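You operate a simulated robot arm through the tools that you are given. There is no shell and no other tool.

Carry out the task below with a simulated two-armed robot. There is one attempt and no reset: what you move stays moved.

Task
Return the tin from the send tray to the empty bay; lock the carousel with tin 53 in the window. Where these are worked on the way, their far stop is far enough and under half their travel is too little: red grip of the carousel.
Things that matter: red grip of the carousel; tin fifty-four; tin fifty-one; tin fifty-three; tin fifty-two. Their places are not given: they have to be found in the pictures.

Only the result counts: the job must be done as asked and must still hold three seconds after the hand-in. Knocking over, shifting, dropping, spilling or breaking anything else fails it.

Robot
Two 7-joint arms with two-finger parallel grippers on one trunk that stands fixed in place. Base frame: the origin is at the foot of the trunk, x ahead of it, y to its left, z up; the work surface is at about z = 0.82. Readings come in m, rad, newtons and seconds.
The left shoulder is at [0.08, 0.131, 0.947], the right one opposite. With the tool pointing down near the work surface each hand reaches from about 0.4 to 0.86 m from the base axis, measured 20 degrees to its own side. Payload 1.57 kg a hand.
The TCP of each hand is the grasp point between the finger pads, 0.03 m short of the fingertips. In the tool frame z runs along the fingers and y along their closing line. The gripper opens to 0.11 m. The fingers are 0.024 m wide and 0.012 m thick; the gripper's body (0.048 by 0.112 m) begins 0.078 m behind the TCP.
Orientation is told as [roll, pitch, yaw] about the base's x, y, z axes, in that order, counted from this pose: with the fingers straight down and closing along the base's y, the tool's x points along the base's -x, its y along +y and its z along -z.

Tools
- The arms move only by the tool jog_arm. It takes "left_targets", "right_targets" or both (then of equal length, played together; a hand with none holds still); each is a list of rows, each a list of 7 numbers: the turn, a rotation vector about the tool's x, y, z in rad, then the shift along the tool's x, y, z in m, then the opening, from 0 (shut) to 1 (fully open). In form: [[wx, wy, wz, tx, ty, tz, grip], ...]. A call has 1 to 20 rows; each row is the pose to reach, as a shift and turn from the pose commanded when the call began, along the tool's axes at that moment. Each row takes 0.2 s and may step no farther than 0.05 m and 0.15 rad from the row before; otherwise, or with a gripper value out of range, the whole call is refused. Where a pose cannot be reached the arm comes as near as it can. A force on the tool above 40 N (or 10 N above the force at the start of the call, whichever is more), or a blocked arm, ends the call early, and 0.2 s more pass. Each finger travels about 0.108 m/s and halts on what it meets, pressing with about 30 N; the grip force reading is that of the motor and also rises with nothing between the fingers. The clock runs only during rows and for 0.2 s after the last one: add rows that repeat a pose to give the fingers time. The reply holds the time, the measured pose of the TCP, the force on the tool along the base axes, the opening and the grip force, in the units named above and with some noise, with the torque about the TCP (base axes, N m) and any sound that the robot's microphone picked up, and new pictures: "pictures" is both (left out), scene, wrist or none (wrist: the cameras of the hands that moved).
- Cameras (640 x 400 px; columns grow to the right, rows downward): "scene" is now at [-0.0468, 0.005, 1.4316]; the picture's right is [0.04, -1.00, 0.00], its down [-0.45, -0.02, -0.89] and it looks along [0.89, 0.04, -0.45] (base axes); focal length 360 px, centre (320, 200). "left" rides on the left gripper at [0.07, -0.016, -0.141] in its tool frame; the picture's right is [0.23, 0.97, 0.00], its down [-0.86, 0.20, -0.48] and it looks along [-0.47, 0.11, 0.88] (tool axes); focal length 222 px, centre (320, 200). "right" rides on the right gripper at [0.07, 0.016, -0.141] in its tool frame; the picture's right is [-0.23, 0.97, 0.00], its down [-0.85, -0.20, -0.48] and it looks along [-0.47, -0.11, 0.88] (tool axes); focal length 222 px, centre (320, 200).
- aim_head(pan, tilt): turns the head with the scene camera to pan (to the left, within 1.902 rad either way) and tilt (down, from -0.506 to 1.204), counted from straight ahead of the robot. It gives what a move gives, and a new picture of the scene camera.
- pixel_to_xyz(camera, pixels): for up to 12 pixels [column, row] of the newest picture of that camera ("zoom" is the newest enlarged one), the place [x, y, z] in the base frame of the surface seen there, good to about 0.002 m. The clock stands still meanwhile.
- close_up(camera, box): a new picture of the part [left, top, right, bottom] of that camera's present view, enlarged. The clock stands still meanwhile.
- finish_job(): hands the job in; it is judged then, once.

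Leave the grippers open and the arms clear of the work at the hand-in unless told otherwise.

The tools are called after ">>>" by a JSON object that holds its "op" and its "data". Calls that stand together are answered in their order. jog_arm: Moves the arms, as the interface text tells. Its arguments: {"type":"object","properties":{"left_targets":{"type":"array","items":{"type":"array","items":{"type":"number"}}},"right_targets":{"type":"array","items":{"type":"array","items":{"type":"number"}}},"pictures":{"type":"string","enum":["both","scene","wrist","none"]}},"required":[]} The other tools are called the same way: aim_head (pan, tilt) turns the head that bears the scene camera; pixel_to_xyz (camera, pixels) gives the place of the surface under pixels of a picture; close_up (camera, box) takes an enlarged picture of a part of a camera's view; finish_job () hands the job in.

At the start:

```text
time: 0.0
left_tcp_pos: [0.6805, 0.2024, 1.0939]
left_orientation: [-0.001, 0.0, 0.0]
left_wrist_force: [-0.6, 0.3, -0.6]
left_ft_torque: [0.01, 0.01, 0.0]
left_finger_gap: 0.1101
left_finger_force: 0.2
right_tcp_pos: [0.6402, -0.2983, 1.1314]
right_orientation: [-0.001, 0.0, 0.001]
right_wrist_force: [-0.1, -0.3, 0.5]
right_ft_torque: [0.01, 0.0, -0.01]
right_finger_gap: 0.11
right_finger_force: 0.0
head pan, tilt (commanded): [0.042, 0.463]
```

scene: 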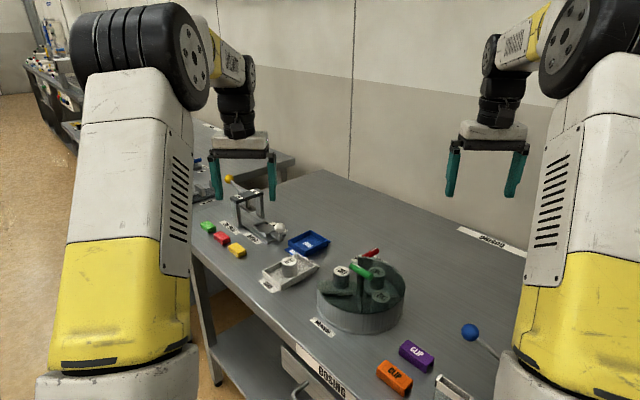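
right: 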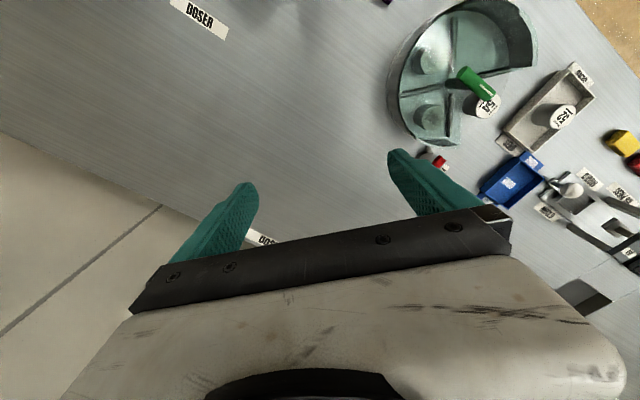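
left: 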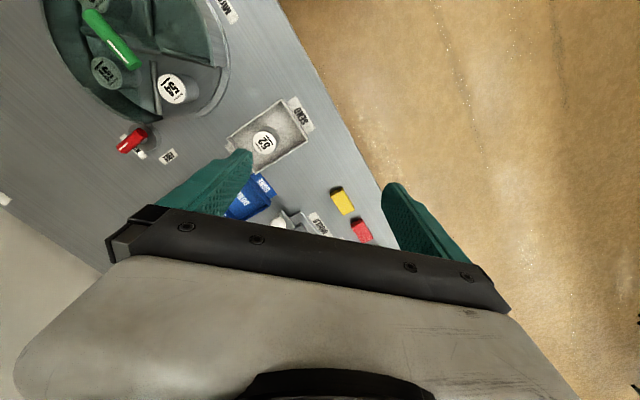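

I see the carousel near the centre of the scene picture (about 360,290), with a green handle on top and a red grip behind it. The send tray with one tin is at about (290,268). I take close-ups to read the tins and labels.

>>> {"op": "close_up", "data": {"camera": "scene", "box": [240, 220, 440, 345]}}

>>> {"op": "close_up", "data": {"camera": "left", "box": [30, 0, 330, 188]}}

>>> {"op": "close_up", "data": {"camera": "right", "box": [370, 0, 640, 169]}}

```text
3.20 times, centred on (340, 282) of scene
```

zoom: 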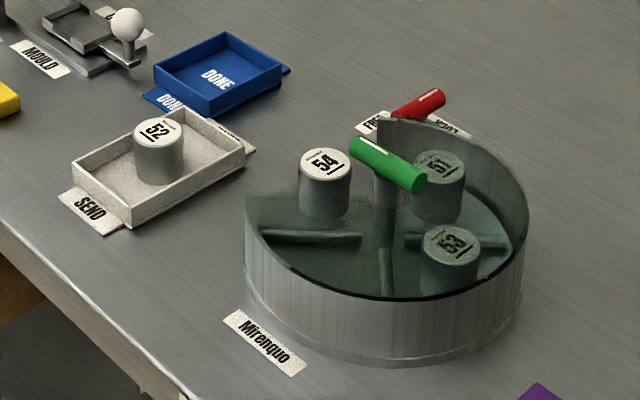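

```text
2.13 times, centred on (180, 94) of left
```

zoom: 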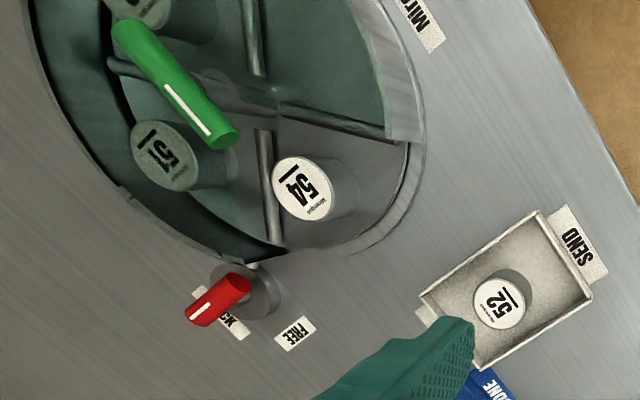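

```text
2.37 times, centred on (505, 84) of right
```

zoom: 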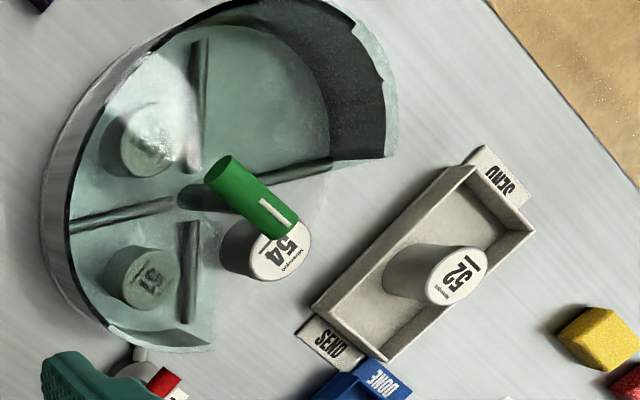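

Tin 52 stands in the SEND tray. Tin 54 stands in the open window, and 51 and 53 are under a tinted cover along with an empty bay. The red grip has FREE and LOCK labels. I tilt the head down for a better picture before measuring.

>>> {"op": "aim_head", "data": {"pan": 0.0, "tilt": 0.75}}

```text
time: 0.8
left_tcp_pos: [0.6817, 0.2016, 1.0933]
left_orientation: [-0.002, 0.001, 0.0]
left_wrist_force: [-0.3, 0.0, 0.4]
left_ft_torque: [0.02, -0.02, -0.03]
left_finger_gap: 0.1096
left_finger_force: 0.1
right_tcp_pos: [0.6405, -0.2993, 1.1323]
right_orientation: [0.001, 0.0, 0.001]
right_wrist_force: [-0.1, 0.0, 0.3]
right_ft_torque: [0.01, 0.0, 0.05]
right_finger_gap: 0.1101
right_finger_force: 0.0
head pan, tilt (commanded): [0.0, 0.75]
```

scene: 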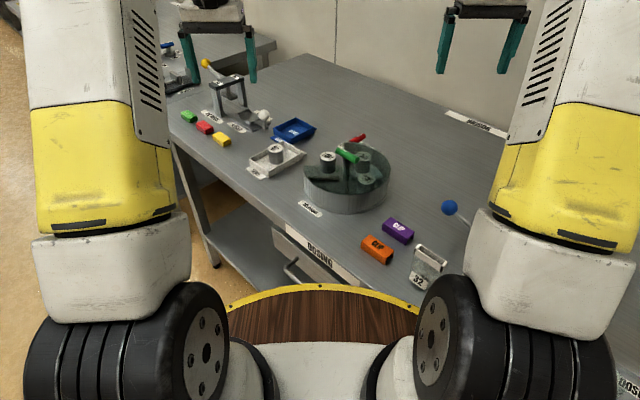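

The carousel is now at about (347,175) in the scene. I zoom in on the carousel and the SEND tray to measure them.

>>> {"op": "close_up", "data": {"camera": "scene", "box": [285, 120, 405, 220]}}

```text
4.00 times, centred on (345, 170) of scene
```

zoom: 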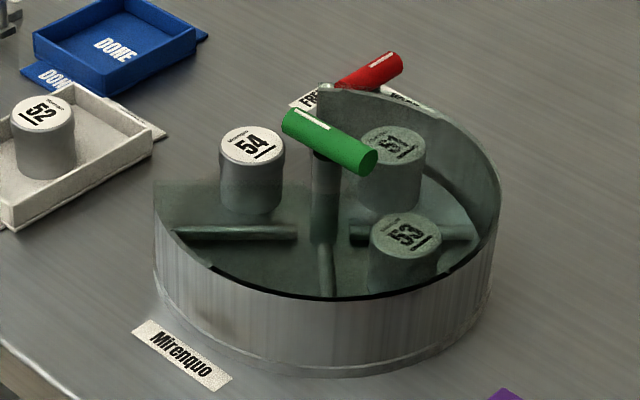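

I read the places of the green handle's ends, the tin tops, the rim and the red grip in this zoomed picture.

>>> {"op": "pixel_to_xyz", "data": {"camera": "zoom", "pixels": [[295, 115], [330, 138], [366, 160], [252, 146], [38, 112], [405, 236], [392, 146], [345, 83], [372, 68], [396, 58], [322, 225], [320, 175]]}}

>>> {"op": "pixel_to_xyz", "data": {"camera": "zoom", "pixels": [[200, 215], [235, 234], [325, 270], [390, 236], [255, 265], [180, 235], [320, 298], [480, 240], [440, 110], [320, 88], [320, 110], [155, 188]]}}

>>> {"op": "pixel_to_xyz", "data": {"camera": "left", "pixels": [[85, 15], [110, 40], [135, 65], [173, 88], [106, 70], [95, 8], [130, 138], [143, 130], [122, 148], [264, 143], [152, 92], [135, 155]]}}

```text
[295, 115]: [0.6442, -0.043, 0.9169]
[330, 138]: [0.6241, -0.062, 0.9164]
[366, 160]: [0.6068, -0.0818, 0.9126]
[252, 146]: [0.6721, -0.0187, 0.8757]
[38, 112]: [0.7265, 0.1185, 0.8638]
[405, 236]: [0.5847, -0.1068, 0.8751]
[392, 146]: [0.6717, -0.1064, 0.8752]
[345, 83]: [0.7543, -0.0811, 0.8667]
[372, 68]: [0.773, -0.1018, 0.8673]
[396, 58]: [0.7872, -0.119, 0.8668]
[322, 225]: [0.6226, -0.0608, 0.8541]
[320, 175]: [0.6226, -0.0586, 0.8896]
```

```text
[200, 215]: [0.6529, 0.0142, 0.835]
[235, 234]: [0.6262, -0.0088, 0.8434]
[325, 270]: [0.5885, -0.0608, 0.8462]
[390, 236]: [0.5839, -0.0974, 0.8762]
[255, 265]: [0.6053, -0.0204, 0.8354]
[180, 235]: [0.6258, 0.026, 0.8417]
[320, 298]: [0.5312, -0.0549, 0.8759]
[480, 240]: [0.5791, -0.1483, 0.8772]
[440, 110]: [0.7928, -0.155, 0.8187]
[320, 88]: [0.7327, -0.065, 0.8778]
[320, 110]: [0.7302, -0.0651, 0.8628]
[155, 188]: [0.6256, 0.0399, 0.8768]
```

```text
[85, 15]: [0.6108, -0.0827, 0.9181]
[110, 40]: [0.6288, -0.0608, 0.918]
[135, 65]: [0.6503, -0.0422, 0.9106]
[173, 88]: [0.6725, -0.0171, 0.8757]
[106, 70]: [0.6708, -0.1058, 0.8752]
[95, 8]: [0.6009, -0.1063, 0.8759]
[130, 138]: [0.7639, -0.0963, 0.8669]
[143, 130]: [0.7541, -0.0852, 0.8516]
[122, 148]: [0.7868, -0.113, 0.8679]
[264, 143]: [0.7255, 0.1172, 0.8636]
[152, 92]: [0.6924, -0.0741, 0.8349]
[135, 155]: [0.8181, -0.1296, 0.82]
```

The carousel centre is near (0.628, -0.062) and the tins sit about 0.062 m from it. The tin tops are at z≈0.875 and the floor at 0.835. By elimination the empty bay is the one at (-x, +y). I look closer at the red grip in the left camera, at about (130,140), and in the scene, and at the right-camera view.

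>>> {"op": "close_up", "data": {"camera": "left", "box": [95, 105, 195, 175]}}

>>> {"op": "close_up", "data": {"camera": "scene", "box": [340, 125, 400, 165]}}

>>> {"op": "close_up", "data": {"camera": "right", "box": [380, 120, 500, 195]}}

```text
5.71 times, centred on (145, 140) of left
```

zoom: 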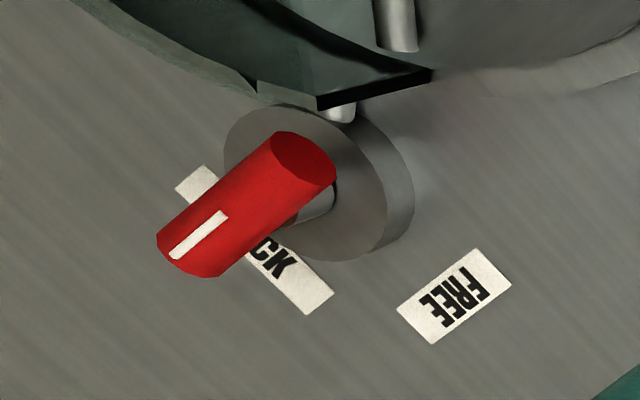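

```text
10.00 times, centred on (370, 145) of scene
```

zoom: 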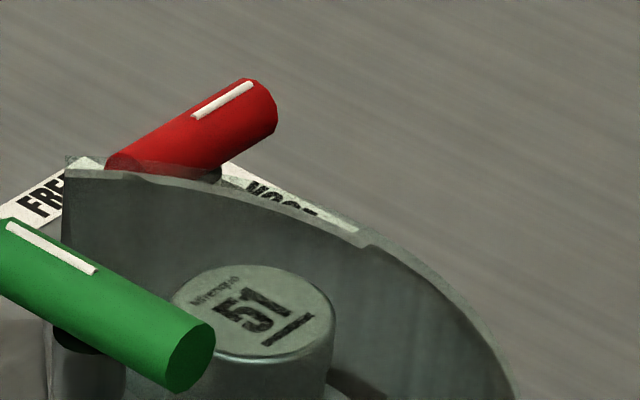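

```text
5.33 times, centred on (440, 158) of right
```

zoom: 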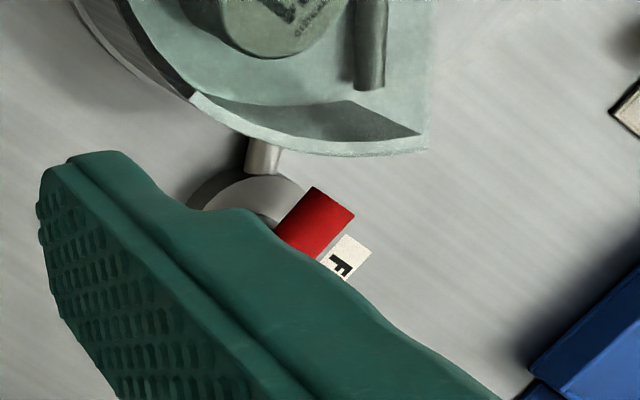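

The red grip's white mark points at LOCK, so it is locked now. FREE lies a quarter turn away, on the +y side. I redo the left close-up and measure the grip, boss and labels.

>>> {"op": "close_up", "data": {"camera": "left", "box": [95, 105, 195, 175]}}

>>> {"op": "pixel_to_xyz", "data": {"camera": "zoom", "pixels": [[305, 160], [290, 145], [240, 200], [175, 245], [325, 205], [380, 170], [250, 120], [345, 250], [455, 296], [275, 265], [340, 115], [400, 200]]}}

```text
5.71 times, centred on (145, 140) of left
```

zoom: 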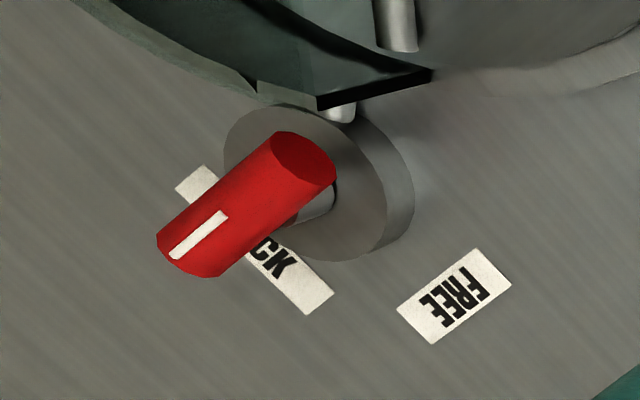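

```text
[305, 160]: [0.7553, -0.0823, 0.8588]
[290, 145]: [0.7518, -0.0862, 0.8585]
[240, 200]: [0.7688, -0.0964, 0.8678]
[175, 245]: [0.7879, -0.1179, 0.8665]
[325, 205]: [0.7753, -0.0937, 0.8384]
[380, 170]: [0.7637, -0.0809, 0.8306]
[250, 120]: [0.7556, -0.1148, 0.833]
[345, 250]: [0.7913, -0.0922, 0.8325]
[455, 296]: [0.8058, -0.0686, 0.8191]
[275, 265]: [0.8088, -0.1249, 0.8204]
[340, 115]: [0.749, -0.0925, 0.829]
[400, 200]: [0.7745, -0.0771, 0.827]
```

The red bar is centred on its pivot near (0.772, -0.100), with its axis at z≈0.859, pointing -45° (LOCK). FREE is at about +45°. Next I measure the SEND tray and tin 52 in the left camera around (265,143), and look at the window edges.

>>> {"op": "close_up", "data": {"camera": "left", "box": [210, 85, 330, 185]}}

>>> {"op": "close_up", "data": {"camera": "scene", "box": [240, 130, 320, 185]}}

```text
4.00 times, centred on (270, 135) of left
```

zoom: 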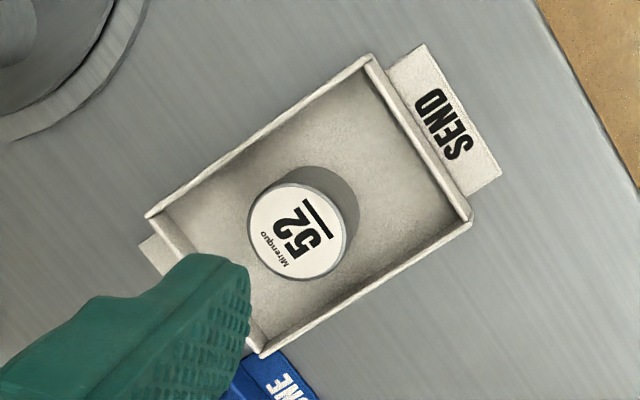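

```text
7.27 times, centred on (280, 158) of scene
```

zoom: 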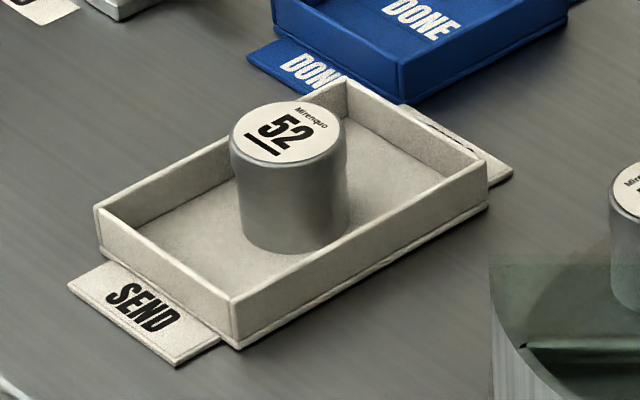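

I measure the tray corners, tray floor and tin edge in this scene zoom.

>>> {"op": "pixel_to_xyz", "data": {"camera": "zoom", "pixels": [[98, 212], [236, 300], [484, 170], [346, 84], [290, 135], [235, 140], [343, 140], [290, 163], [290, 104], [400, 180], [180, 240], [420, 160]]}}

>>> {"op": "close_up", "data": {"camera": "left", "box": [30, 0, 230, 135]}}

```text
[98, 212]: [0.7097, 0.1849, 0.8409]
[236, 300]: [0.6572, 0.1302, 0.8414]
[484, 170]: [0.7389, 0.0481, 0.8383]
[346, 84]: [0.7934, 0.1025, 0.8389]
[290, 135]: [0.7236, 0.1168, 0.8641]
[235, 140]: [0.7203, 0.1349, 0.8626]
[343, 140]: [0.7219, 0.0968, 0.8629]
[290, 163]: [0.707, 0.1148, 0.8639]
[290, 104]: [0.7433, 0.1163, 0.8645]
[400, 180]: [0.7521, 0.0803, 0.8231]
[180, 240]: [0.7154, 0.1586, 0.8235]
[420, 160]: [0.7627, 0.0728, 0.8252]
```

```text
2.96 times, centred on (130, 68) of left
```

zoom: 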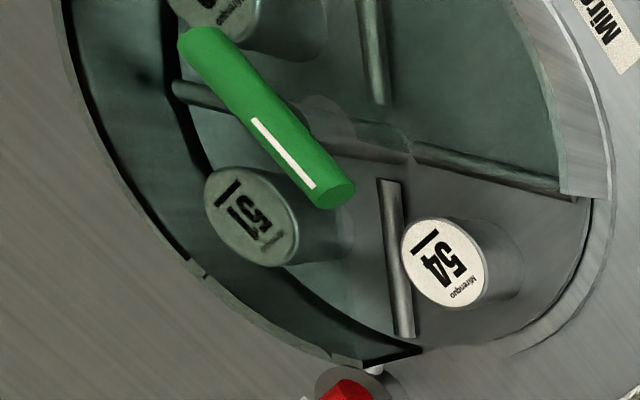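

The tray's inner floor is at z≈0.8237 and its top at 0.840. Its long axis runs along (1,-1), and tin 52 is centred at (0.7255, 0.117) with a top at 0.864 and a diameter of about 0.038. First the lock must be freed. I move the right hand above the red grip at (0.772, -0.100) at a safe height, turning to yaw -45° so the fingers straddle the bar.

>>> {"op": "jog_arm", "data": {"right_targets": [[0, 0, 0.098, -0.0165, 0.0248, 0.0214, 0.5], [0, 0, 0.196, -0.033, 0.0496, 0.0428, 0.5], [0, 0, 0.294, -0.0495, 0.0744, 0.0642, 0.5], [0, 0, 0.392, -0.066, 0.0992, 0.0856, 0.5], [0, 0, 0.49, -0.0825, 0.124, 0.107, 0.5], [0, 0, 0.588, -0.099, 0.1488, 0.1284, 0.5], [0, 0, 0.686, -0.1155, 0.1736, 0.1498, 0.5], [0, 0, 0.785, -0.132, 0.1984, 0.1712, 0.5], [0, 0, 0.785, -0.132, 0.1984, 0.1712, 0.5]], "pictures": "both"}}

```text
time: 2.8
left_tcp_pos: [0.681, 0.2023, 1.0935]
left_orientation: [0.0, -0.001, 0.0]
left_wrist_force: [-0.2, 0.5, -0.4]
left_ft_torque: [-0.03, 0.0, -0.02]
left_finger_gap: 0.1101
left_finger_force: 0.1
right_tcp_pos: [0.7726, -0.101, 0.961]
right_orientation: [-0.001, -0.003, -0.787]
right_wrist_force: [0.4, -0.1, 0.5]
right_ft_torque: [0.01, -0.01, -0.01]
right_finger_gap: 0.0551
right_finger_force: 0.0
head pan, tilt (commanded): [0.0, 0.75]
```

scene: 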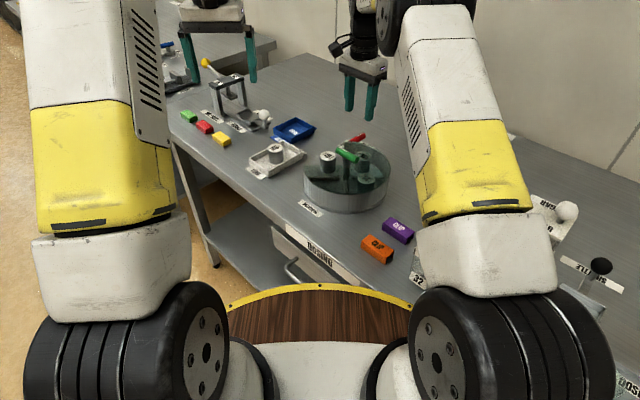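
right: 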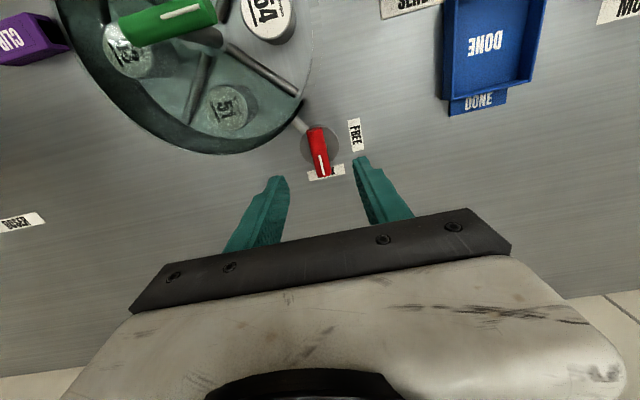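

The right hand is above the red grip, which shows at (318,150) in the right picture. I check the bar's ends and the boss from here.

>>> {"op": "close_up", "data": {"camera": "right", "box": [270, 90, 390, 190]}}

>>> {"op": "pixel_to_xyz", "data": {"camera": "right", "pixels": [[314, 132], [319, 150], [323, 168], [302, 147], [336, 143], [318, 128], [355, 134], [310, 122]]}}

```text
4.00 times, centred on (330, 140) of right
```

zoom: 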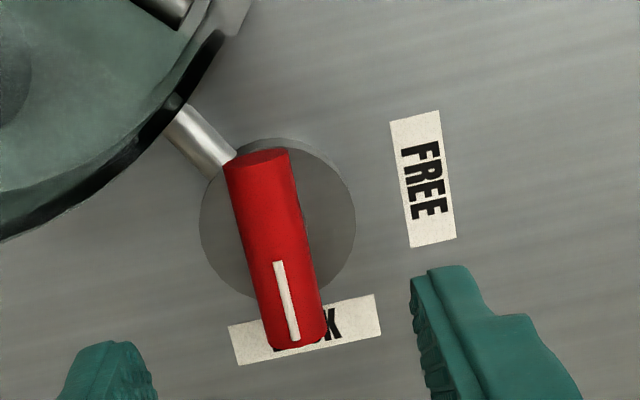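

```text
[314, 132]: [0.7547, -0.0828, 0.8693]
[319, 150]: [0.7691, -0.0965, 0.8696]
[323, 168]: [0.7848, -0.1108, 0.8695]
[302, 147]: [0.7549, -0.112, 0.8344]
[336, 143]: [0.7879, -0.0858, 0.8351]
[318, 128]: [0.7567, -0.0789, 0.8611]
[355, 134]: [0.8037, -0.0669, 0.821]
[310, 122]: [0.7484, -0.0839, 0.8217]
```

The boss top is at z≈0.835 and the bar's top at 0.8695, with the pivot near (0.7714, -0.099). I go straight down to TCP z≈0.872 with the fingers open either side of the bar.

>>> {"op": "jog_arm", "data": {"right_targets": [[0, 0, 0, 0.0023, 0.0006, 0.03, 0.5], [0, 0, 0, 0.0023, 0.0006, 0.06, 0.5], [0, 0, 0, 0.0023, 0.0006, 0.08, 0.5], [0, 0, 0, 0.0023, 0.0006, 0.089, 0.5], [0, 0, 0, 0.0023, 0.0006, 0.089, 0.5]], "pictures": "wrist"}}

```text
time: 4.0
left_tcp_pos: [0.6814, 0.2029, 1.0933]
left_orientation: [0.0, -0.002, 0.0]
left_wrist_force: [0.2, 0.2, -0.6]
left_ft_torque: [0.0, 0.05, -0.01]
left_finger_gap: 0.1101
left_finger_force: 0.1
right_tcp_pos: [0.7731, -0.0981, 0.8724]
right_orientation: [0.002, 0.001, -0.785]
right_wrist_force: [-0.2, 0.1, -0.4]
right_ft_torque: [0.02, -0.01, -0.04]
right_finger_gap: 0.055
right_finger_force: 0.1
head pan, tilt (commanded): [0.0, 0.75]
```

right: 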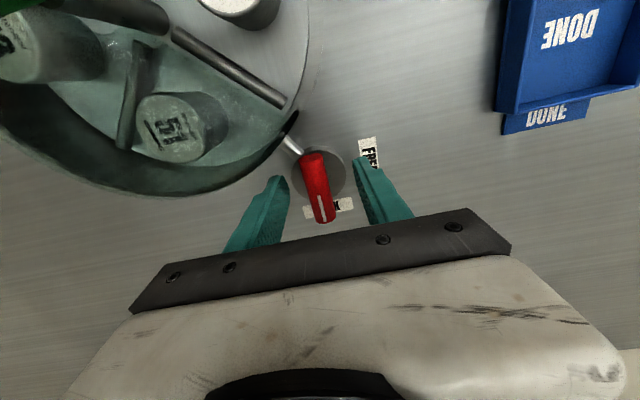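

The fingers straddle the red bar, with a finger on each side of it in the picture. I close them on the bar.

>>> {"op": "jog_arm", "data": {"right_targets": [[0, 0, 0, 0, 0, 0, 0.2], [0, 0, 0, 0, 0, 0, 0.0], [0, 0, 0, 0, 0, 0, 0.0]], "pictures": "wrist"}}

```text
time: 4.8
left_tcp_pos: [0.6805, 0.2015, 1.0938]
left_orientation: [0.0, -0.001, 0.0]
left_wrist_force: [-0.1, -0.4, 0.5]
left_ft_torque: [0.01, 0.01, -0.04]
left_finger_gap: 0.1102
left_finger_force: 0.0
right_tcp_pos: [0.7709, -0.0984, 0.8711]
right_orientation: [-0.001, 0.001, -0.787]
right_wrist_force: [-11.5, -7.0, 1.2]
right_ft_torque: [0.28, 0.6, 0.08]
right_finger_gap: 0.018
right_finger_force: 32.2
head pan, tilt (commanded): [0.0, 0.75]
```

right: 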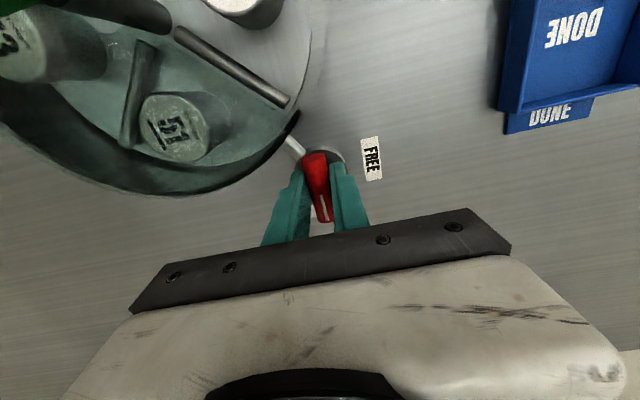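

The gap is 0.018, so the bar is held. The small sideways force (-11.5, -7) means I am about 1–2 mm off the pivot. I shift slightly to relieve it and begin turning toward FREE (yaw increasing, wz negative), about half the travel first.

>>> {"op": "jog_arm", "data": {"right_targets": [[0, 0, 0, 0, -0.0012, 0, 0.0], [0, 0, -0.13, 0, -0.0012, 0, 0.0], [0, 0, -0.26, 0, -0.0012, 0, 0.0], [0, 0, -0.39, 0, -0.0012, 0, 0.0]], "pictures": "wrist"}}

```text
time: 5.8
left_tcp_pos: [0.6806, 0.2026, 1.0939]
left_orientation: [0.001, 0.002, 0.001]
left_wrist_force: [0.4, 0.7, -0.6]
left_ft_torque: [0.03, -0.02, -0.02]
left_finger_gap: 0.1101
left_finger_force: 0.1
right_tcp_pos: [0.7707, -0.1012, 0.8717]
right_orientation: [-0.001, 0.002, -0.394]
right_wrist_force: [-18.9, -9.1, -0.6]
right_ft_torque: [-0.36, -0.35, -0.07]
right_finger_gap: 0.0179
right_finger_force: 32.4
head pan, tilt (commanded): [0.0, 0.75]
```

right: 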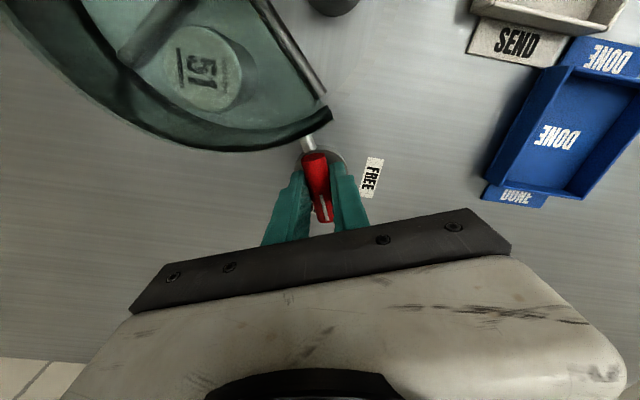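

The grip turns with my hand. The sideways force suggests the pivot is a bit further toward -x and -y. I ease that way and keep turning in smaller portions.

>>> {"op": "jog_arm", "data": {"right_targets": [[0, 0, 0, 0.0013, -0.0013, 0, 0.0], [0, 0, -0.1, 0.0013, -0.0013, 0, 0.0], [0, 0, -0.2, 0.0013, -0.0013, 0, 0.0]], "pictures": "none"}}

```text
time: 6.6
left_tcp_pos: [0.6813, 0.2018, 1.0946]
left_orientation: [-0.001, 0.001, -0.001]
left_wrist_force: [-1.0, -0.1, -0.9]
left_ft_torque: [-0.01, 0.03, 0.0]
left_finger_gap: 0.1098
left_finger_force: 0.0
right_tcp_pos: [0.7697, -0.1012, 0.8718]
right_orientation: [0.0, -0.001, -0.197]
right_wrist_force: [-4.7, -9.6, -8.7]
right_ft_torque: [-0.29, -0.76, -0.03]
right_finger_gap: 0.018
right_finger_force: 32.7
head pan, tilt (commanded): [0.0, 0.75]
```

The force dropped to about 10 N. I continue turning toward FREE.

>>> {"op": "jog_arm", "data": {"right_targets": [[0, 0, -0.12, -0.0002, -0.0008, 0, 0.0], [0, 0, -0.24, -0.0002, -0.0008, 0, 0.0], [0, 0, -0.36, -0.0002, -0.0008, 0, 0.0], [0, 0, -0.48, -0.0002, -0.0008, 0, 0.0]], "pictures": "wrist"}}

```text
time: 7.6
left_tcp_pos: [0.683, 0.2023, 1.0926]
left_orientation: [-0.001, 0.0, -0.001]
left_wrist_force: [0.1, 0.1, -0.1]
left_ft_torque: [0.01, 0.0, 0.02]
left_finger_gap: 0.11
left_finger_force: 0.0
right_tcp_pos: [0.7704, -0.1017, 0.8709]
right_orientation: [0.0, 0.0, 0.285]
right_wrist_force: [0.8, -13.4, -6.7]
right_ft_torque: [-0.24, 0.12, -0.04]
right_finger_gap: 0.018
right_finger_force: 32.7
head pan, tilt (commanded): [0.0, 0.75]
```

right: 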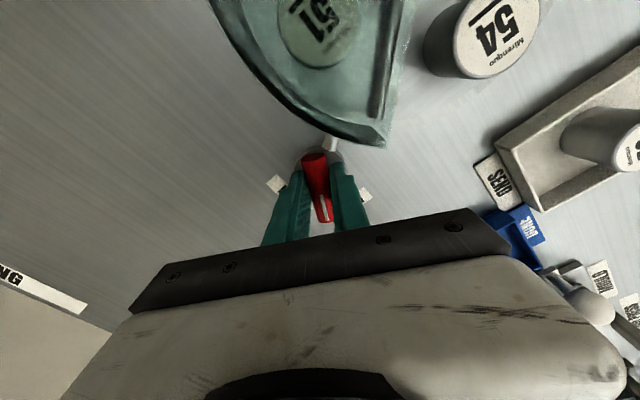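

Yaw is +0.285, and about 0.5 rad remains to the FREE label. I continue in smaller steps to feel for the stop.

>>> {"op": "jog_arm", "data": {"right_targets": [[0, 0, -0.12, 0.0003, -0.001, 0, 0.0], [0, 0, -0.24, 0.0003, -0.001, 0, 0.0], [0, 0, -0.36, 0.0003, -0.001, 0, 0.0], [0, 0, -0.46, 0.0003, -0.001, 0, 0.0]], "pictures": "wrist"}}

```text
time: 8.6
left_tcp_pos: [0.6812, 0.2024, 1.0929]
left_orientation: [-0.001, -0.001, 0.0]
left_wrist_force: [-0.4, -0.2, 0.0]
left_ft_torque: [-0.05, 0.01, 0.05]
left_finger_gap: 0.1099
left_finger_force: 0.1
right_tcp_pos: [0.7716, -0.1025, 0.8713]
right_orientation: [-0.002, 0.001, 0.746]
right_wrist_force: [5.4, -16.2, -6.2]
right_ft_torque: [0.06, -0.35, -0.02]
right_finger_gap: 0.0179
right_finger_force: 32.9
head pan, tilt (commanded): [0.0, 0.75]
```

right: 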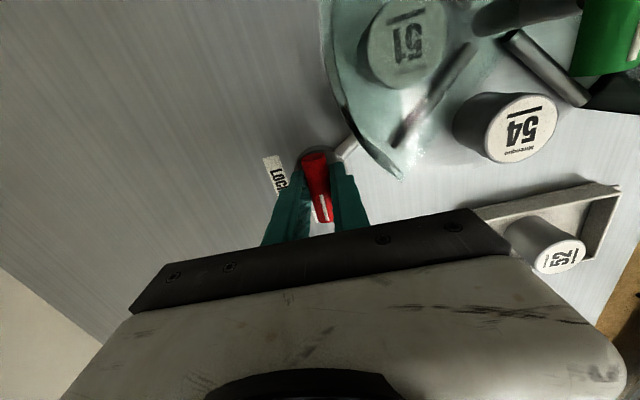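

Yaw is now +0.746. I turn a little more to meet the far stop and watch the torque.

>>> {"op": "jog_arm", "data": {"right_targets": [[0, 0, -0.05, 0, -0.0008, 0, 0.0], [0, 0, -0.1, 0, -0.0008, 0, 0.0], [0, 0, -0.1, 0, -0.0008, 0, 0.0]], "pictures": "wrist"}}

```text
time: 9.4
left_tcp_pos: [0.6821, 0.2014, 1.0932]
left_orientation: [-0.001, 0.0, 0.001]
left_wrist_force: [-0.8, 0.3, -0.6]
left_ft_torque: [-0.01, 0.0, 0.01]
left_finger_gap: 0.1099
left_finger_force: 0.0
right_tcp_pos: [0.7709, -0.1041, 0.8715]
right_orientation: [0.0, -0.002, 0.844]
right_wrist_force: [9.7, -16.6, -4.6]
right_ft_torque: [-0.02, -0.22, -0.96]
right_finger_gap: 0.0188
right_finger_force: 33.1
head pan, tilt (commanded): [0.0, 0.75]
```

right: 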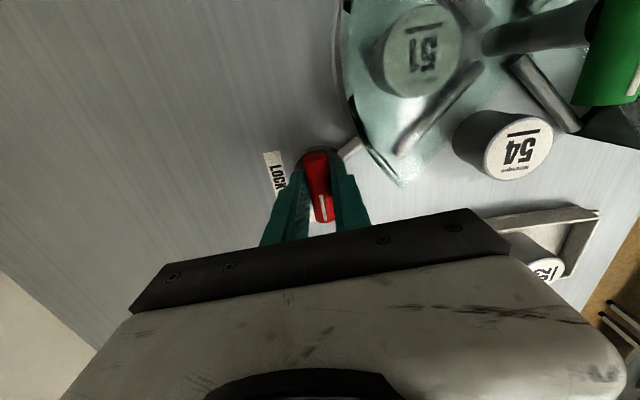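

The torque of about -0.96 N m and the lagging bar show that the far stop (FREE) is reached. I back off slightly, open a little and rise straight up.

>>> {"op": "jog_arm", "data": {"right_targets": [[0, 0, 0.05, 0, 0.001, 0, 0.0], [0, 0, 0.05, 0, 0.001, 0, 0.4], [0, 0, 0.05, 0, 0.001, 0, 0.4], [0, 0, 0.05, 0, 0.001, -0.04, 0.4], [0, 0, 0.05, 0, 0.001, -0.08, 0.4], [0, 0, 0.05, 0, 0.001, -0.12, 0.4]], "pictures": "both"}}

```text
time: 10.8
left_tcp_pos: [0.682, 0.2024, 1.0928]
left_orientation: [-0.001, 0.0, 0.001]
left_wrist_force: [-0.2, -0.4, -0.7]
left_ft_torque: [-0.02, 0.04, 0.0]
left_finger_gap: 0.11
left_finger_force: 0.0
right_tcp_pos: [0.7699, -0.1012, 0.9931]
right_orientation: [0.001, 0.0, 0.794]
right_wrist_force: [0.1, 0.4, 0.0]
right_ft_torque: [0.01, -0.02, -0.06]
right_finger_gap: 0.0441
right_finger_force: 0.0
head pan, tilt (commanded): [0.0, 0.75]
```

scene: 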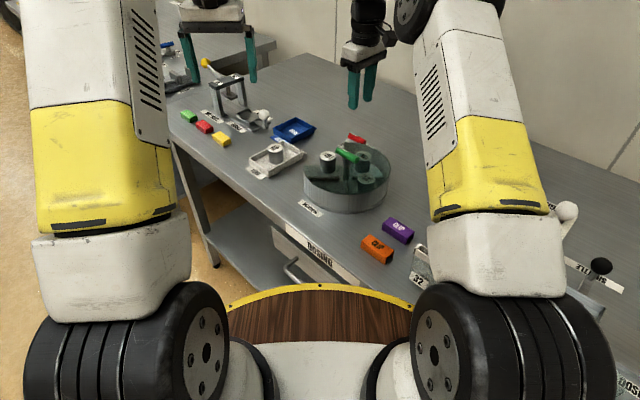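
right: 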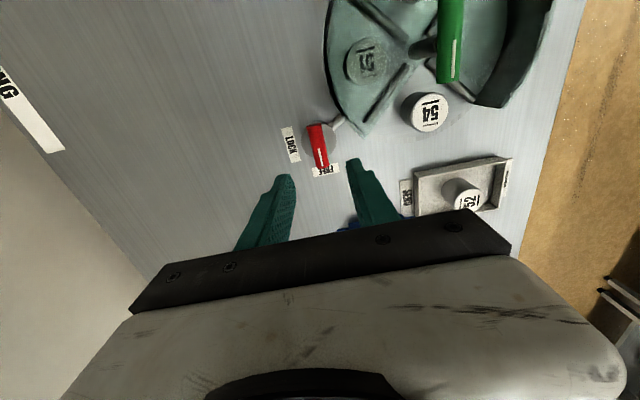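

The red grip now points at FREE, at (320,165) in the right picture. Next I carry the right hand over the green handle's hub at about (0.628, -0.062). My yaw of +45° already suits the handle bar.

>>> {"op": "jog_arm", "data": {"right_targets": [[0, 0, 0.003, 0.018, 0.0321, 0, 0.45], [0, 0, 0.005, 0.036, 0.0642, 0, 0.45], [0, 0, 0.009, 0.054, 0.0963, 0, 0.45], [0, 0, 0.009, 0.0715, 0.1284, 0, 0.45], [0, 0, 0.009, 0.0715, 0.1284, 0, 0.45]], "pictures": "both"}}

```text
time: 12.0
left_tcp_pos: [0.6815, 0.2022, 1.0933]
left_orientation: [0.001, 0.001, -0.001]
left_wrist_force: [0.0, 0.1, -0.4]
left_ft_torque: [0.01, 0.01, -0.02]
left_finger_gap: 0.11
left_finger_force: 0.1
right_tcp_pos: [0.6287, -0.0617, 0.9939]
right_orientation: [0.0, 0.001, 0.786]
right_wrist_force: [-0.7, 0.8, -0.6]
right_ft_torque: [-0.04, -0.03, 0.02]
right_finger_gap: 0.0495
right_finger_force: 0.0
head pan, tilt (commanded): [0.0, 0.75]
```

scene: 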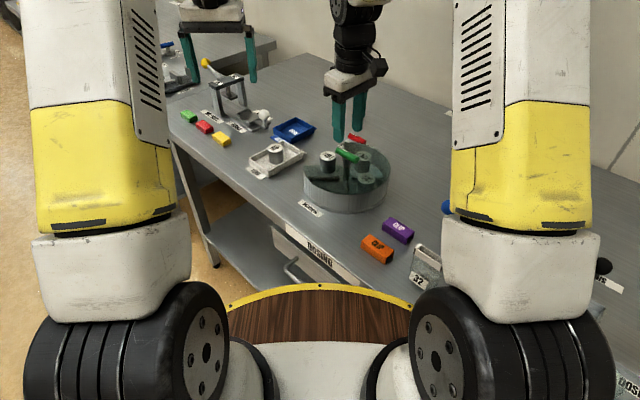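
right: 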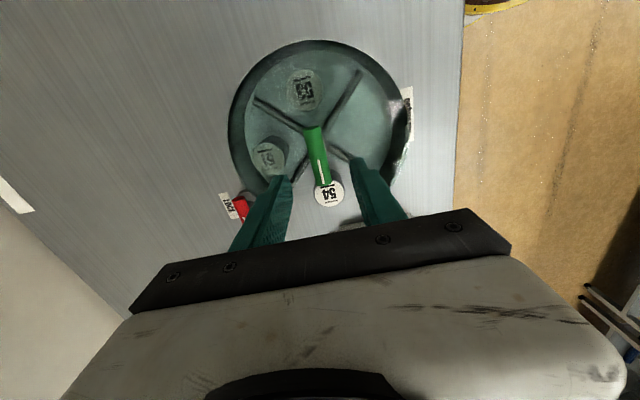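

From above the empty bay shows at about (375,120) in the right picture, on the right side, with 53 at the top and 51 at the left. I zoom in to measure the handle.

>>> {"op": "close_up", "data": {"camera": "right", "box": [220, 30, 420, 220]}}

>>> {"op": "pixel_to_xyz", "data": {"camera": "right", "pixels": [[313, 131], [317, 150], [322, 178], [316, 127], [313, 41], [232, 120], [404, 120], [370, 110], [300, 90], [330, 196], [355, 160], [255, 130]]}}

```text
2.11 times, centred on (320, 125) of right
```

zoom: 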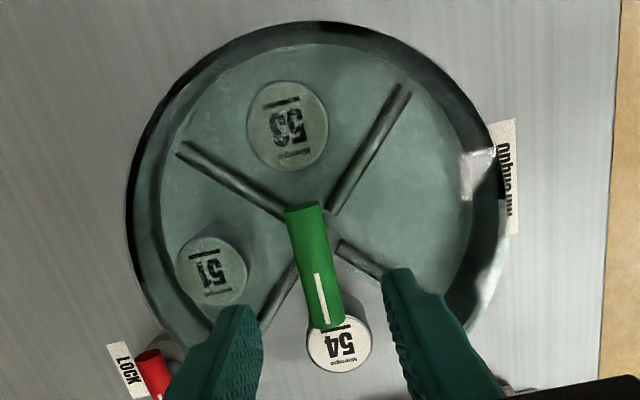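

```text
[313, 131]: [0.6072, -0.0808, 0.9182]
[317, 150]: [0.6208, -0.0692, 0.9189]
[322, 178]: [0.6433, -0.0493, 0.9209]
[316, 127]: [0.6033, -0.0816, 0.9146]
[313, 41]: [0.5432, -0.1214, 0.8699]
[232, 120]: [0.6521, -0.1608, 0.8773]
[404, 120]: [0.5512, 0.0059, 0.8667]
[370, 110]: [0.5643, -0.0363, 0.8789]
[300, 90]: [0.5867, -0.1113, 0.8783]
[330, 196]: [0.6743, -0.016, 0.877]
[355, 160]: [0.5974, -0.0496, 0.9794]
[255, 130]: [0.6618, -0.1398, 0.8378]
```

The lid's surface reads z≈0.879 and the bar's top 0.919. I go down so that TCP z≈0.919, which puts the tips at 0.889, just above the lid. Then I close on the bar.

>>> {"op": "jog_arm", "data": {"right_targets": [[0, 0, 0, 0, 0, 0.03, 0.45], [0, 0, 0, 0, 0, 0.055, 0.45], [0, 0, 0, 0, 0, 0.07, 0.45], [0, 0, 0, 0, 0, 0.075, 0.45], [0, 0, 0, 0, 0, 0.075, 0.1], [0, 0, 0, 0, 0, 0.075, 0.0], [0, 0, 0, 0, 0, 0.075, 0.0]], "pictures": "wrist"}}

```text
time: 13.6
left_tcp_pos: [0.6831, 0.2021, 1.0938]
left_orientation: [0.001, 0.001, 0.0]
left_wrist_force: [-0.3, 0.7, 0.6]
left_ft_torque: [-0.02, 0.0, -0.02]
left_finger_gap: 0.11
left_finger_force: 0.1
right_tcp_pos: [0.6297, -0.0641, 0.9156]
right_orientation: [-0.003, -0.002, 0.783]
right_wrist_force: [11.3, -9.8, -6.6]
right_ft_torque: [0.62, -0.74, -0.04]
right_finger_gap: 0.0179
right_finger_force: 32.9
head pan, tilt (commanded): [0.0, 0.75]
```

right: 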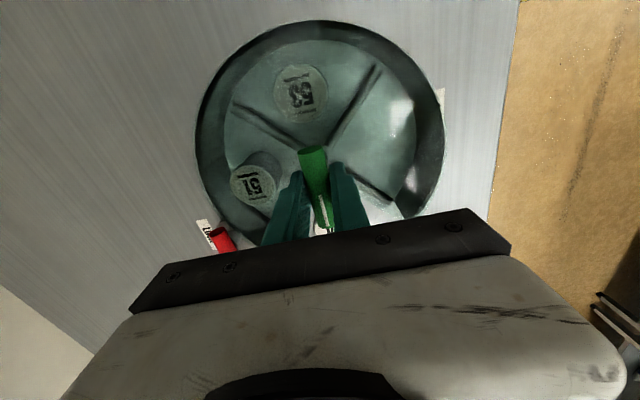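

The green bar is held, with a gap of 0.018. I ease the sideways force and start turning clockwise (wz positive), which brings the empty bay toward the window. I check after a small turn.

>>> {"op": "jog_arm", "data": {"right_targets": [[0, 0, 0, 0, -0.0012, 0, 0.0], [0, 0, 0.1, 0, -0.0012, 0, 0.0], [0, 0, 0.2, 0, -0.0012, 0, 0.0]], "pictures": "both"}}

```text
time: 14.4
left_tcp_pos: [0.6818, 0.203, 1.0937]
left_orientation: [0.0, -0.001, 0.0]
left_wrist_force: [0.1, 0.3, 0.5]
left_ft_torque: [0.01, -0.02, -0.01]
left_finger_gap: 0.1099
left_finger_force: 0.0
right_tcp_pos: [0.6297, -0.0627, 0.915]
right_orientation: [-0.001, 0.001, 0.583]
right_wrist_force: [18.3, -5.0, -14.9]
right_ft_torque: [-0.23, -0.04, 0.08]
right_finger_gap: 0.0178
right_finger_force: 32.1
head pan, tilt (commanded): [0.0, 0.75]
```

scene: 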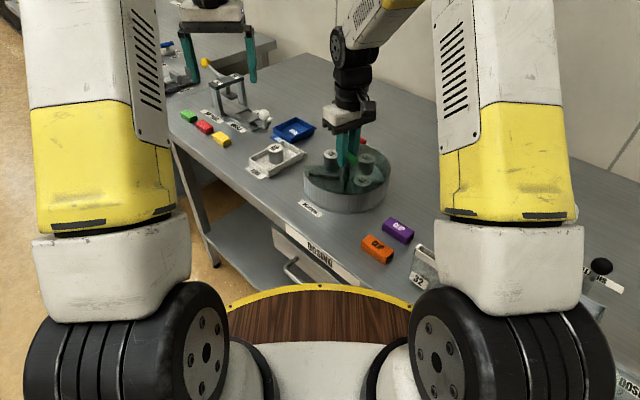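
right: 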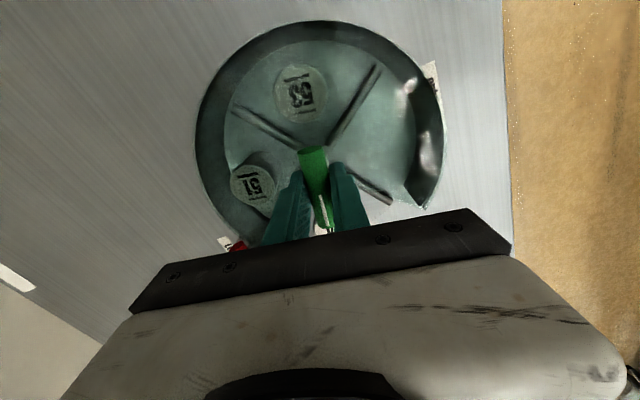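

The platter turns with the handle, since 51 and 53 stay fixed relative to my hand, and there is little torque. I relieve the side and down force and continue clockwise.

>>> {"op": "jog_arm", "data": {"right_targets": [[0, 0, 0, -0.0012, -0.0013, 0.0015, 0.0], [0, 0, 0.1, -0.0012, -0.0013, 0.0015, 0.0], [0, 0, 0.2, -0.0012, -0.0013, 0.0015, 0.0], [0, 0, 0.3, -0.0012, -0.0013, 0.0015, 0.0]], "pictures": "wrist"}}

```text
time: 15.4
left_tcp_pos: [0.6809, 0.2016, 1.0931]
left_orientation: [0.001, 0.0, 0.001]
left_wrist_force: [-0.4, 0.0, 0.2]
left_ft_torque: [-0.03, 0.02, 0.02]
left_finger_gap: 0.1098
left_finger_force: 0.1
right_tcp_pos: [0.6301, -0.064, 0.9162]
right_orientation: [0.001, -0.001, 0.285]
right_wrist_force: [0.3, -2.5, 9.8]
right_ft_torque: [-0.34, 0.88, 0.05]
right_finger_gap: 0.0178
right_finger_force: 32.6
head pan, tilt (commanded): [0.0, 0.75]
```

right: 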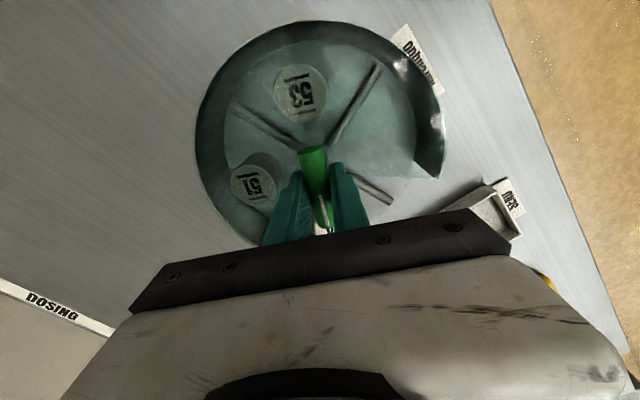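

The forces are low now. I continue clockwise toward yaw -0.785, in two portions.

>>> {"op": "jog_arm", "data": {"right_targets": [[0, 0, 0.13, 0, 0, 0, 0.0], [0, 0, 0.26, 0, 0, 0, 0.0], [0, 0, 0.39, 0, 0, 0, 0.0], [0, 0, 0.52, 0, 0, 0, 0.0]], "pictures": "wrist"}}

```text
time: 16.4
left_tcp_pos: [0.6804, 0.2021, 1.0937]
left_orientation: [0.0, -0.001, 0.0]
left_wrist_force: [-0.1, 0.3, -0.4]
left_ft_torque: [-0.03, -0.01, 0.01]
left_finger_gap: 0.1101
left_finger_force: 0.2
right_tcp_pos: [0.6309, -0.0633, 0.9165]
right_orientation: [0.002, -0.001, -0.237]
right_wrist_force: [-7.9, -1.2, 18.1]
right_ft_torque: [-0.03, 0.23, 0.03]
right_finger_gap: 0.0182
right_finger_force: 32.6
head pan, tilt (commanded): [0.0, 0.75]
```

right: 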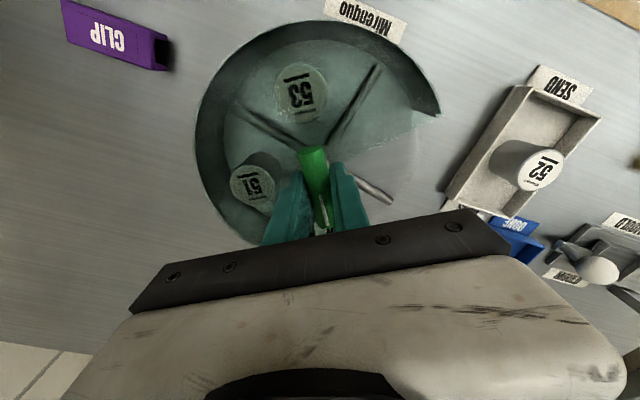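

The hand carries on smoothly. I relieve the small vertical load and turn the last 0.55 rad.

>>> {"op": "jog_arm", "data": {"right_targets": [[0, 0, 0, 0.0007, 0, -0.001, 0.0], [0, 0, 0.13, 0.0007, 0, -0.001, 0.0], [0, 0, 0.26, 0.0007, 0, -0.001, 0.0], [0, 0, 0.39, 0.0007, 0, -0.001, 0.0], [0, 0, 0.48, 0.0007, 0, -0.001, 0.0], [0, 0, 0.548, 0.0007, 0, -0.001, 0.0]], "pictures": "both"}}

```text
time: 17.8
left_tcp_pos: [0.6805, 0.2016, 1.0942]
left_orientation: [0.0, -0.002, 0.0]
left_wrist_force: [0.0, -0.7, -0.2]
left_ft_torque: [-0.01, 0.01, 0.01]
left_finger_gap: 0.1098
left_finger_force: 0.2
right_tcp_pos: [0.6302, -0.0635, 0.9157]
right_orientation: [0.0, 0.001, -0.787]
right_wrist_force: [3.0, -6.4, 1.7]
right_ft_torque: [-0.52, -0.4, 0.04]
right_finger_gap: 0.0178
right_finger_force: 32.6
head pan, tilt (commanded): [0.0, 0.75]
```

scene: 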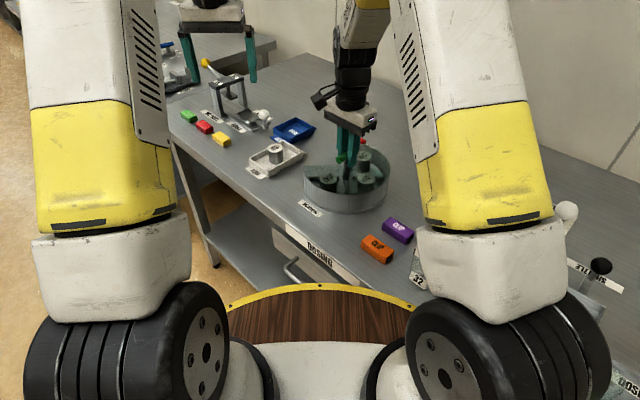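
right: 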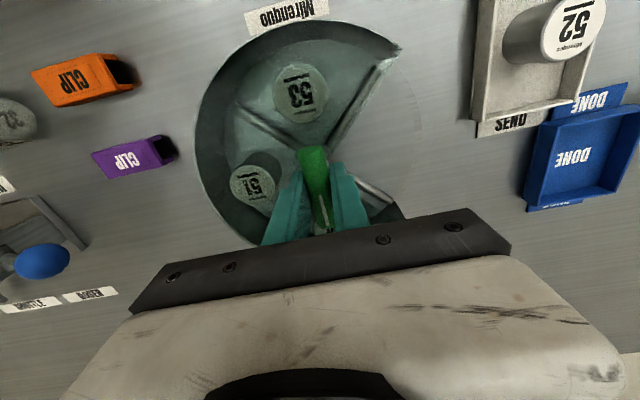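

The empty bay is now in the open window, around (385,130) in the right picture, and 53 sits in the (-x,+y) bay. I release the handle, rise, and carry the right hand back to its own side, turning it back to yaw +45° on the way for the next turn.

>>> {"op": "jog_arm", "data": {"right_targets": [[0, 0, 0, 0, 0, 0, 0.45], [0, 0, 0, 0, 0, 0, 0.45], [0, 0, 0, 0, 0, -0.04, 0.45], [0, 0, 0, 0, 0, -0.08, 0.45], [0, 0, -0.131, -0.0142, -0.0141, -0.0833, 0.45], [0, 0, -0.262, -0.0283, -0.0282, -0.0867, 0.45], [0, 0, -0.393, -0.0425, -0.0423, -0.09, 0.45], [0, 0, -0.524, -0.0567, -0.0563, -0.0933, 0.45], [0, 0, -0.655, -0.0708, -0.0704, -0.0967, 0.45], [0, 0, -0.786, -0.085, -0.0845, -0.1, 0.45], [0, 0, -0.917, -0.0992, -0.0986, -0.1033, 0.45], [0, 0, -1.048, -0.1133, -0.1127, -0.1067, 0.45], [0, 0, -1.179, -0.1275, -0.1268, -0.11, 0.45], [0, 0, -1.31, -0.1417, -0.1408, -0.1133, 0.45], [0, 0, -1.441, -0.1558, -0.1549, -0.1167, 0.45], [0, 0, -1.571, -0.17, -0.169, -0.12, 0.45]], "pictures": "both"}}

>>> {"op": "close_up", "data": {"camera": "left", "box": [20, 0, 320, 188]}}

```text
time: 21.2
left_tcp_pos: [0.6805, 0.2026, 1.0929]
left_orientation: [-0.001, -0.001, -0.002]
left_wrist_force: [0.2, -0.7, -0.7]
left_ft_torque: [0.0, 0.02, 0.0]
left_finger_gap: 0.1097
left_finger_force: 0.1
right_tcp_pos: [0.6302, -0.3032, 1.0348]
right_orientation: [0.0, 0.0, 0.792]
right_wrist_force: [0.2, -0.1, 0.7]
right_ft_torque: [-0.01, 0.03, -0.01]
right_finger_gap: 0.0496
right_finger_force: 0.1
head pan, tilt (commanded): [0.0, 0.75]
```

scene: 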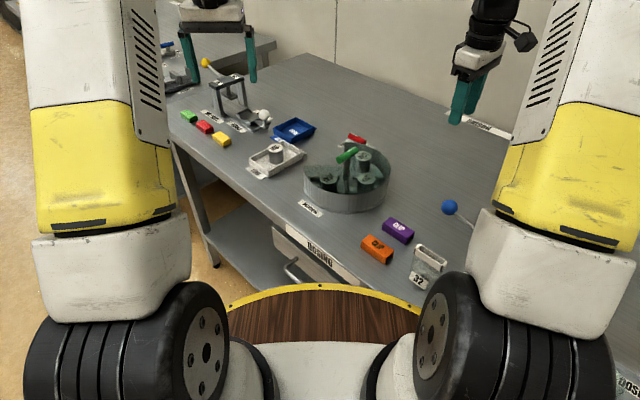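
right: 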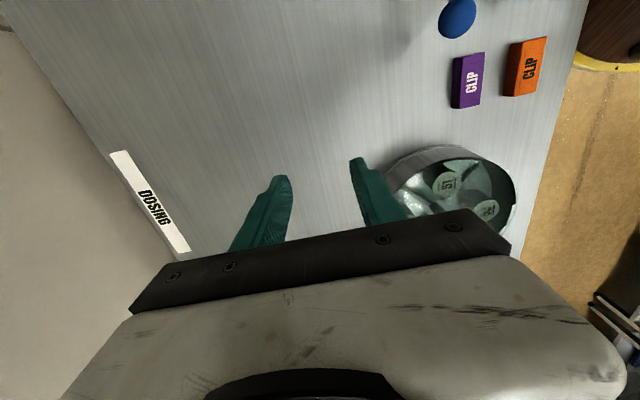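

```text
2.13 times, centred on (170, 94) of left
```

zoom: 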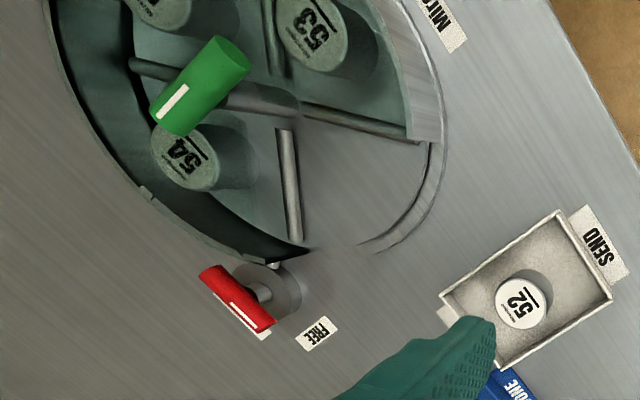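

The empty bay is in the window and the dividers line up as before. I measure the tin tops, dividers and window floor in this zoom to fix the bay centre.

>>> {"op": "pixel_to_xyz", "data": {"camera": "zoom", "pixels": [[312, 33], [184, 160], [520, 304], [285, 135], [290, 190], [297, 238], [310, 105], [350, 115], [415, 138], [350, 180], [370, 210], [400, 220]]}}

```text
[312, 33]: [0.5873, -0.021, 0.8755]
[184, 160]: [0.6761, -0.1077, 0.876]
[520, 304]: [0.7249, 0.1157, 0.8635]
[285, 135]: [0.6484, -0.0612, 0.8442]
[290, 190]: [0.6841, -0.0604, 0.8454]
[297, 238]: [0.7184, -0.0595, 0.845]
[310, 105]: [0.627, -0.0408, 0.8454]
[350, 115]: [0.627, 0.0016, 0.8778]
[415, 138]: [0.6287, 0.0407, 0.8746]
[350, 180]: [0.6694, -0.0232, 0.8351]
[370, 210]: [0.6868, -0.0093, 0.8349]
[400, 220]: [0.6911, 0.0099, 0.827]
```

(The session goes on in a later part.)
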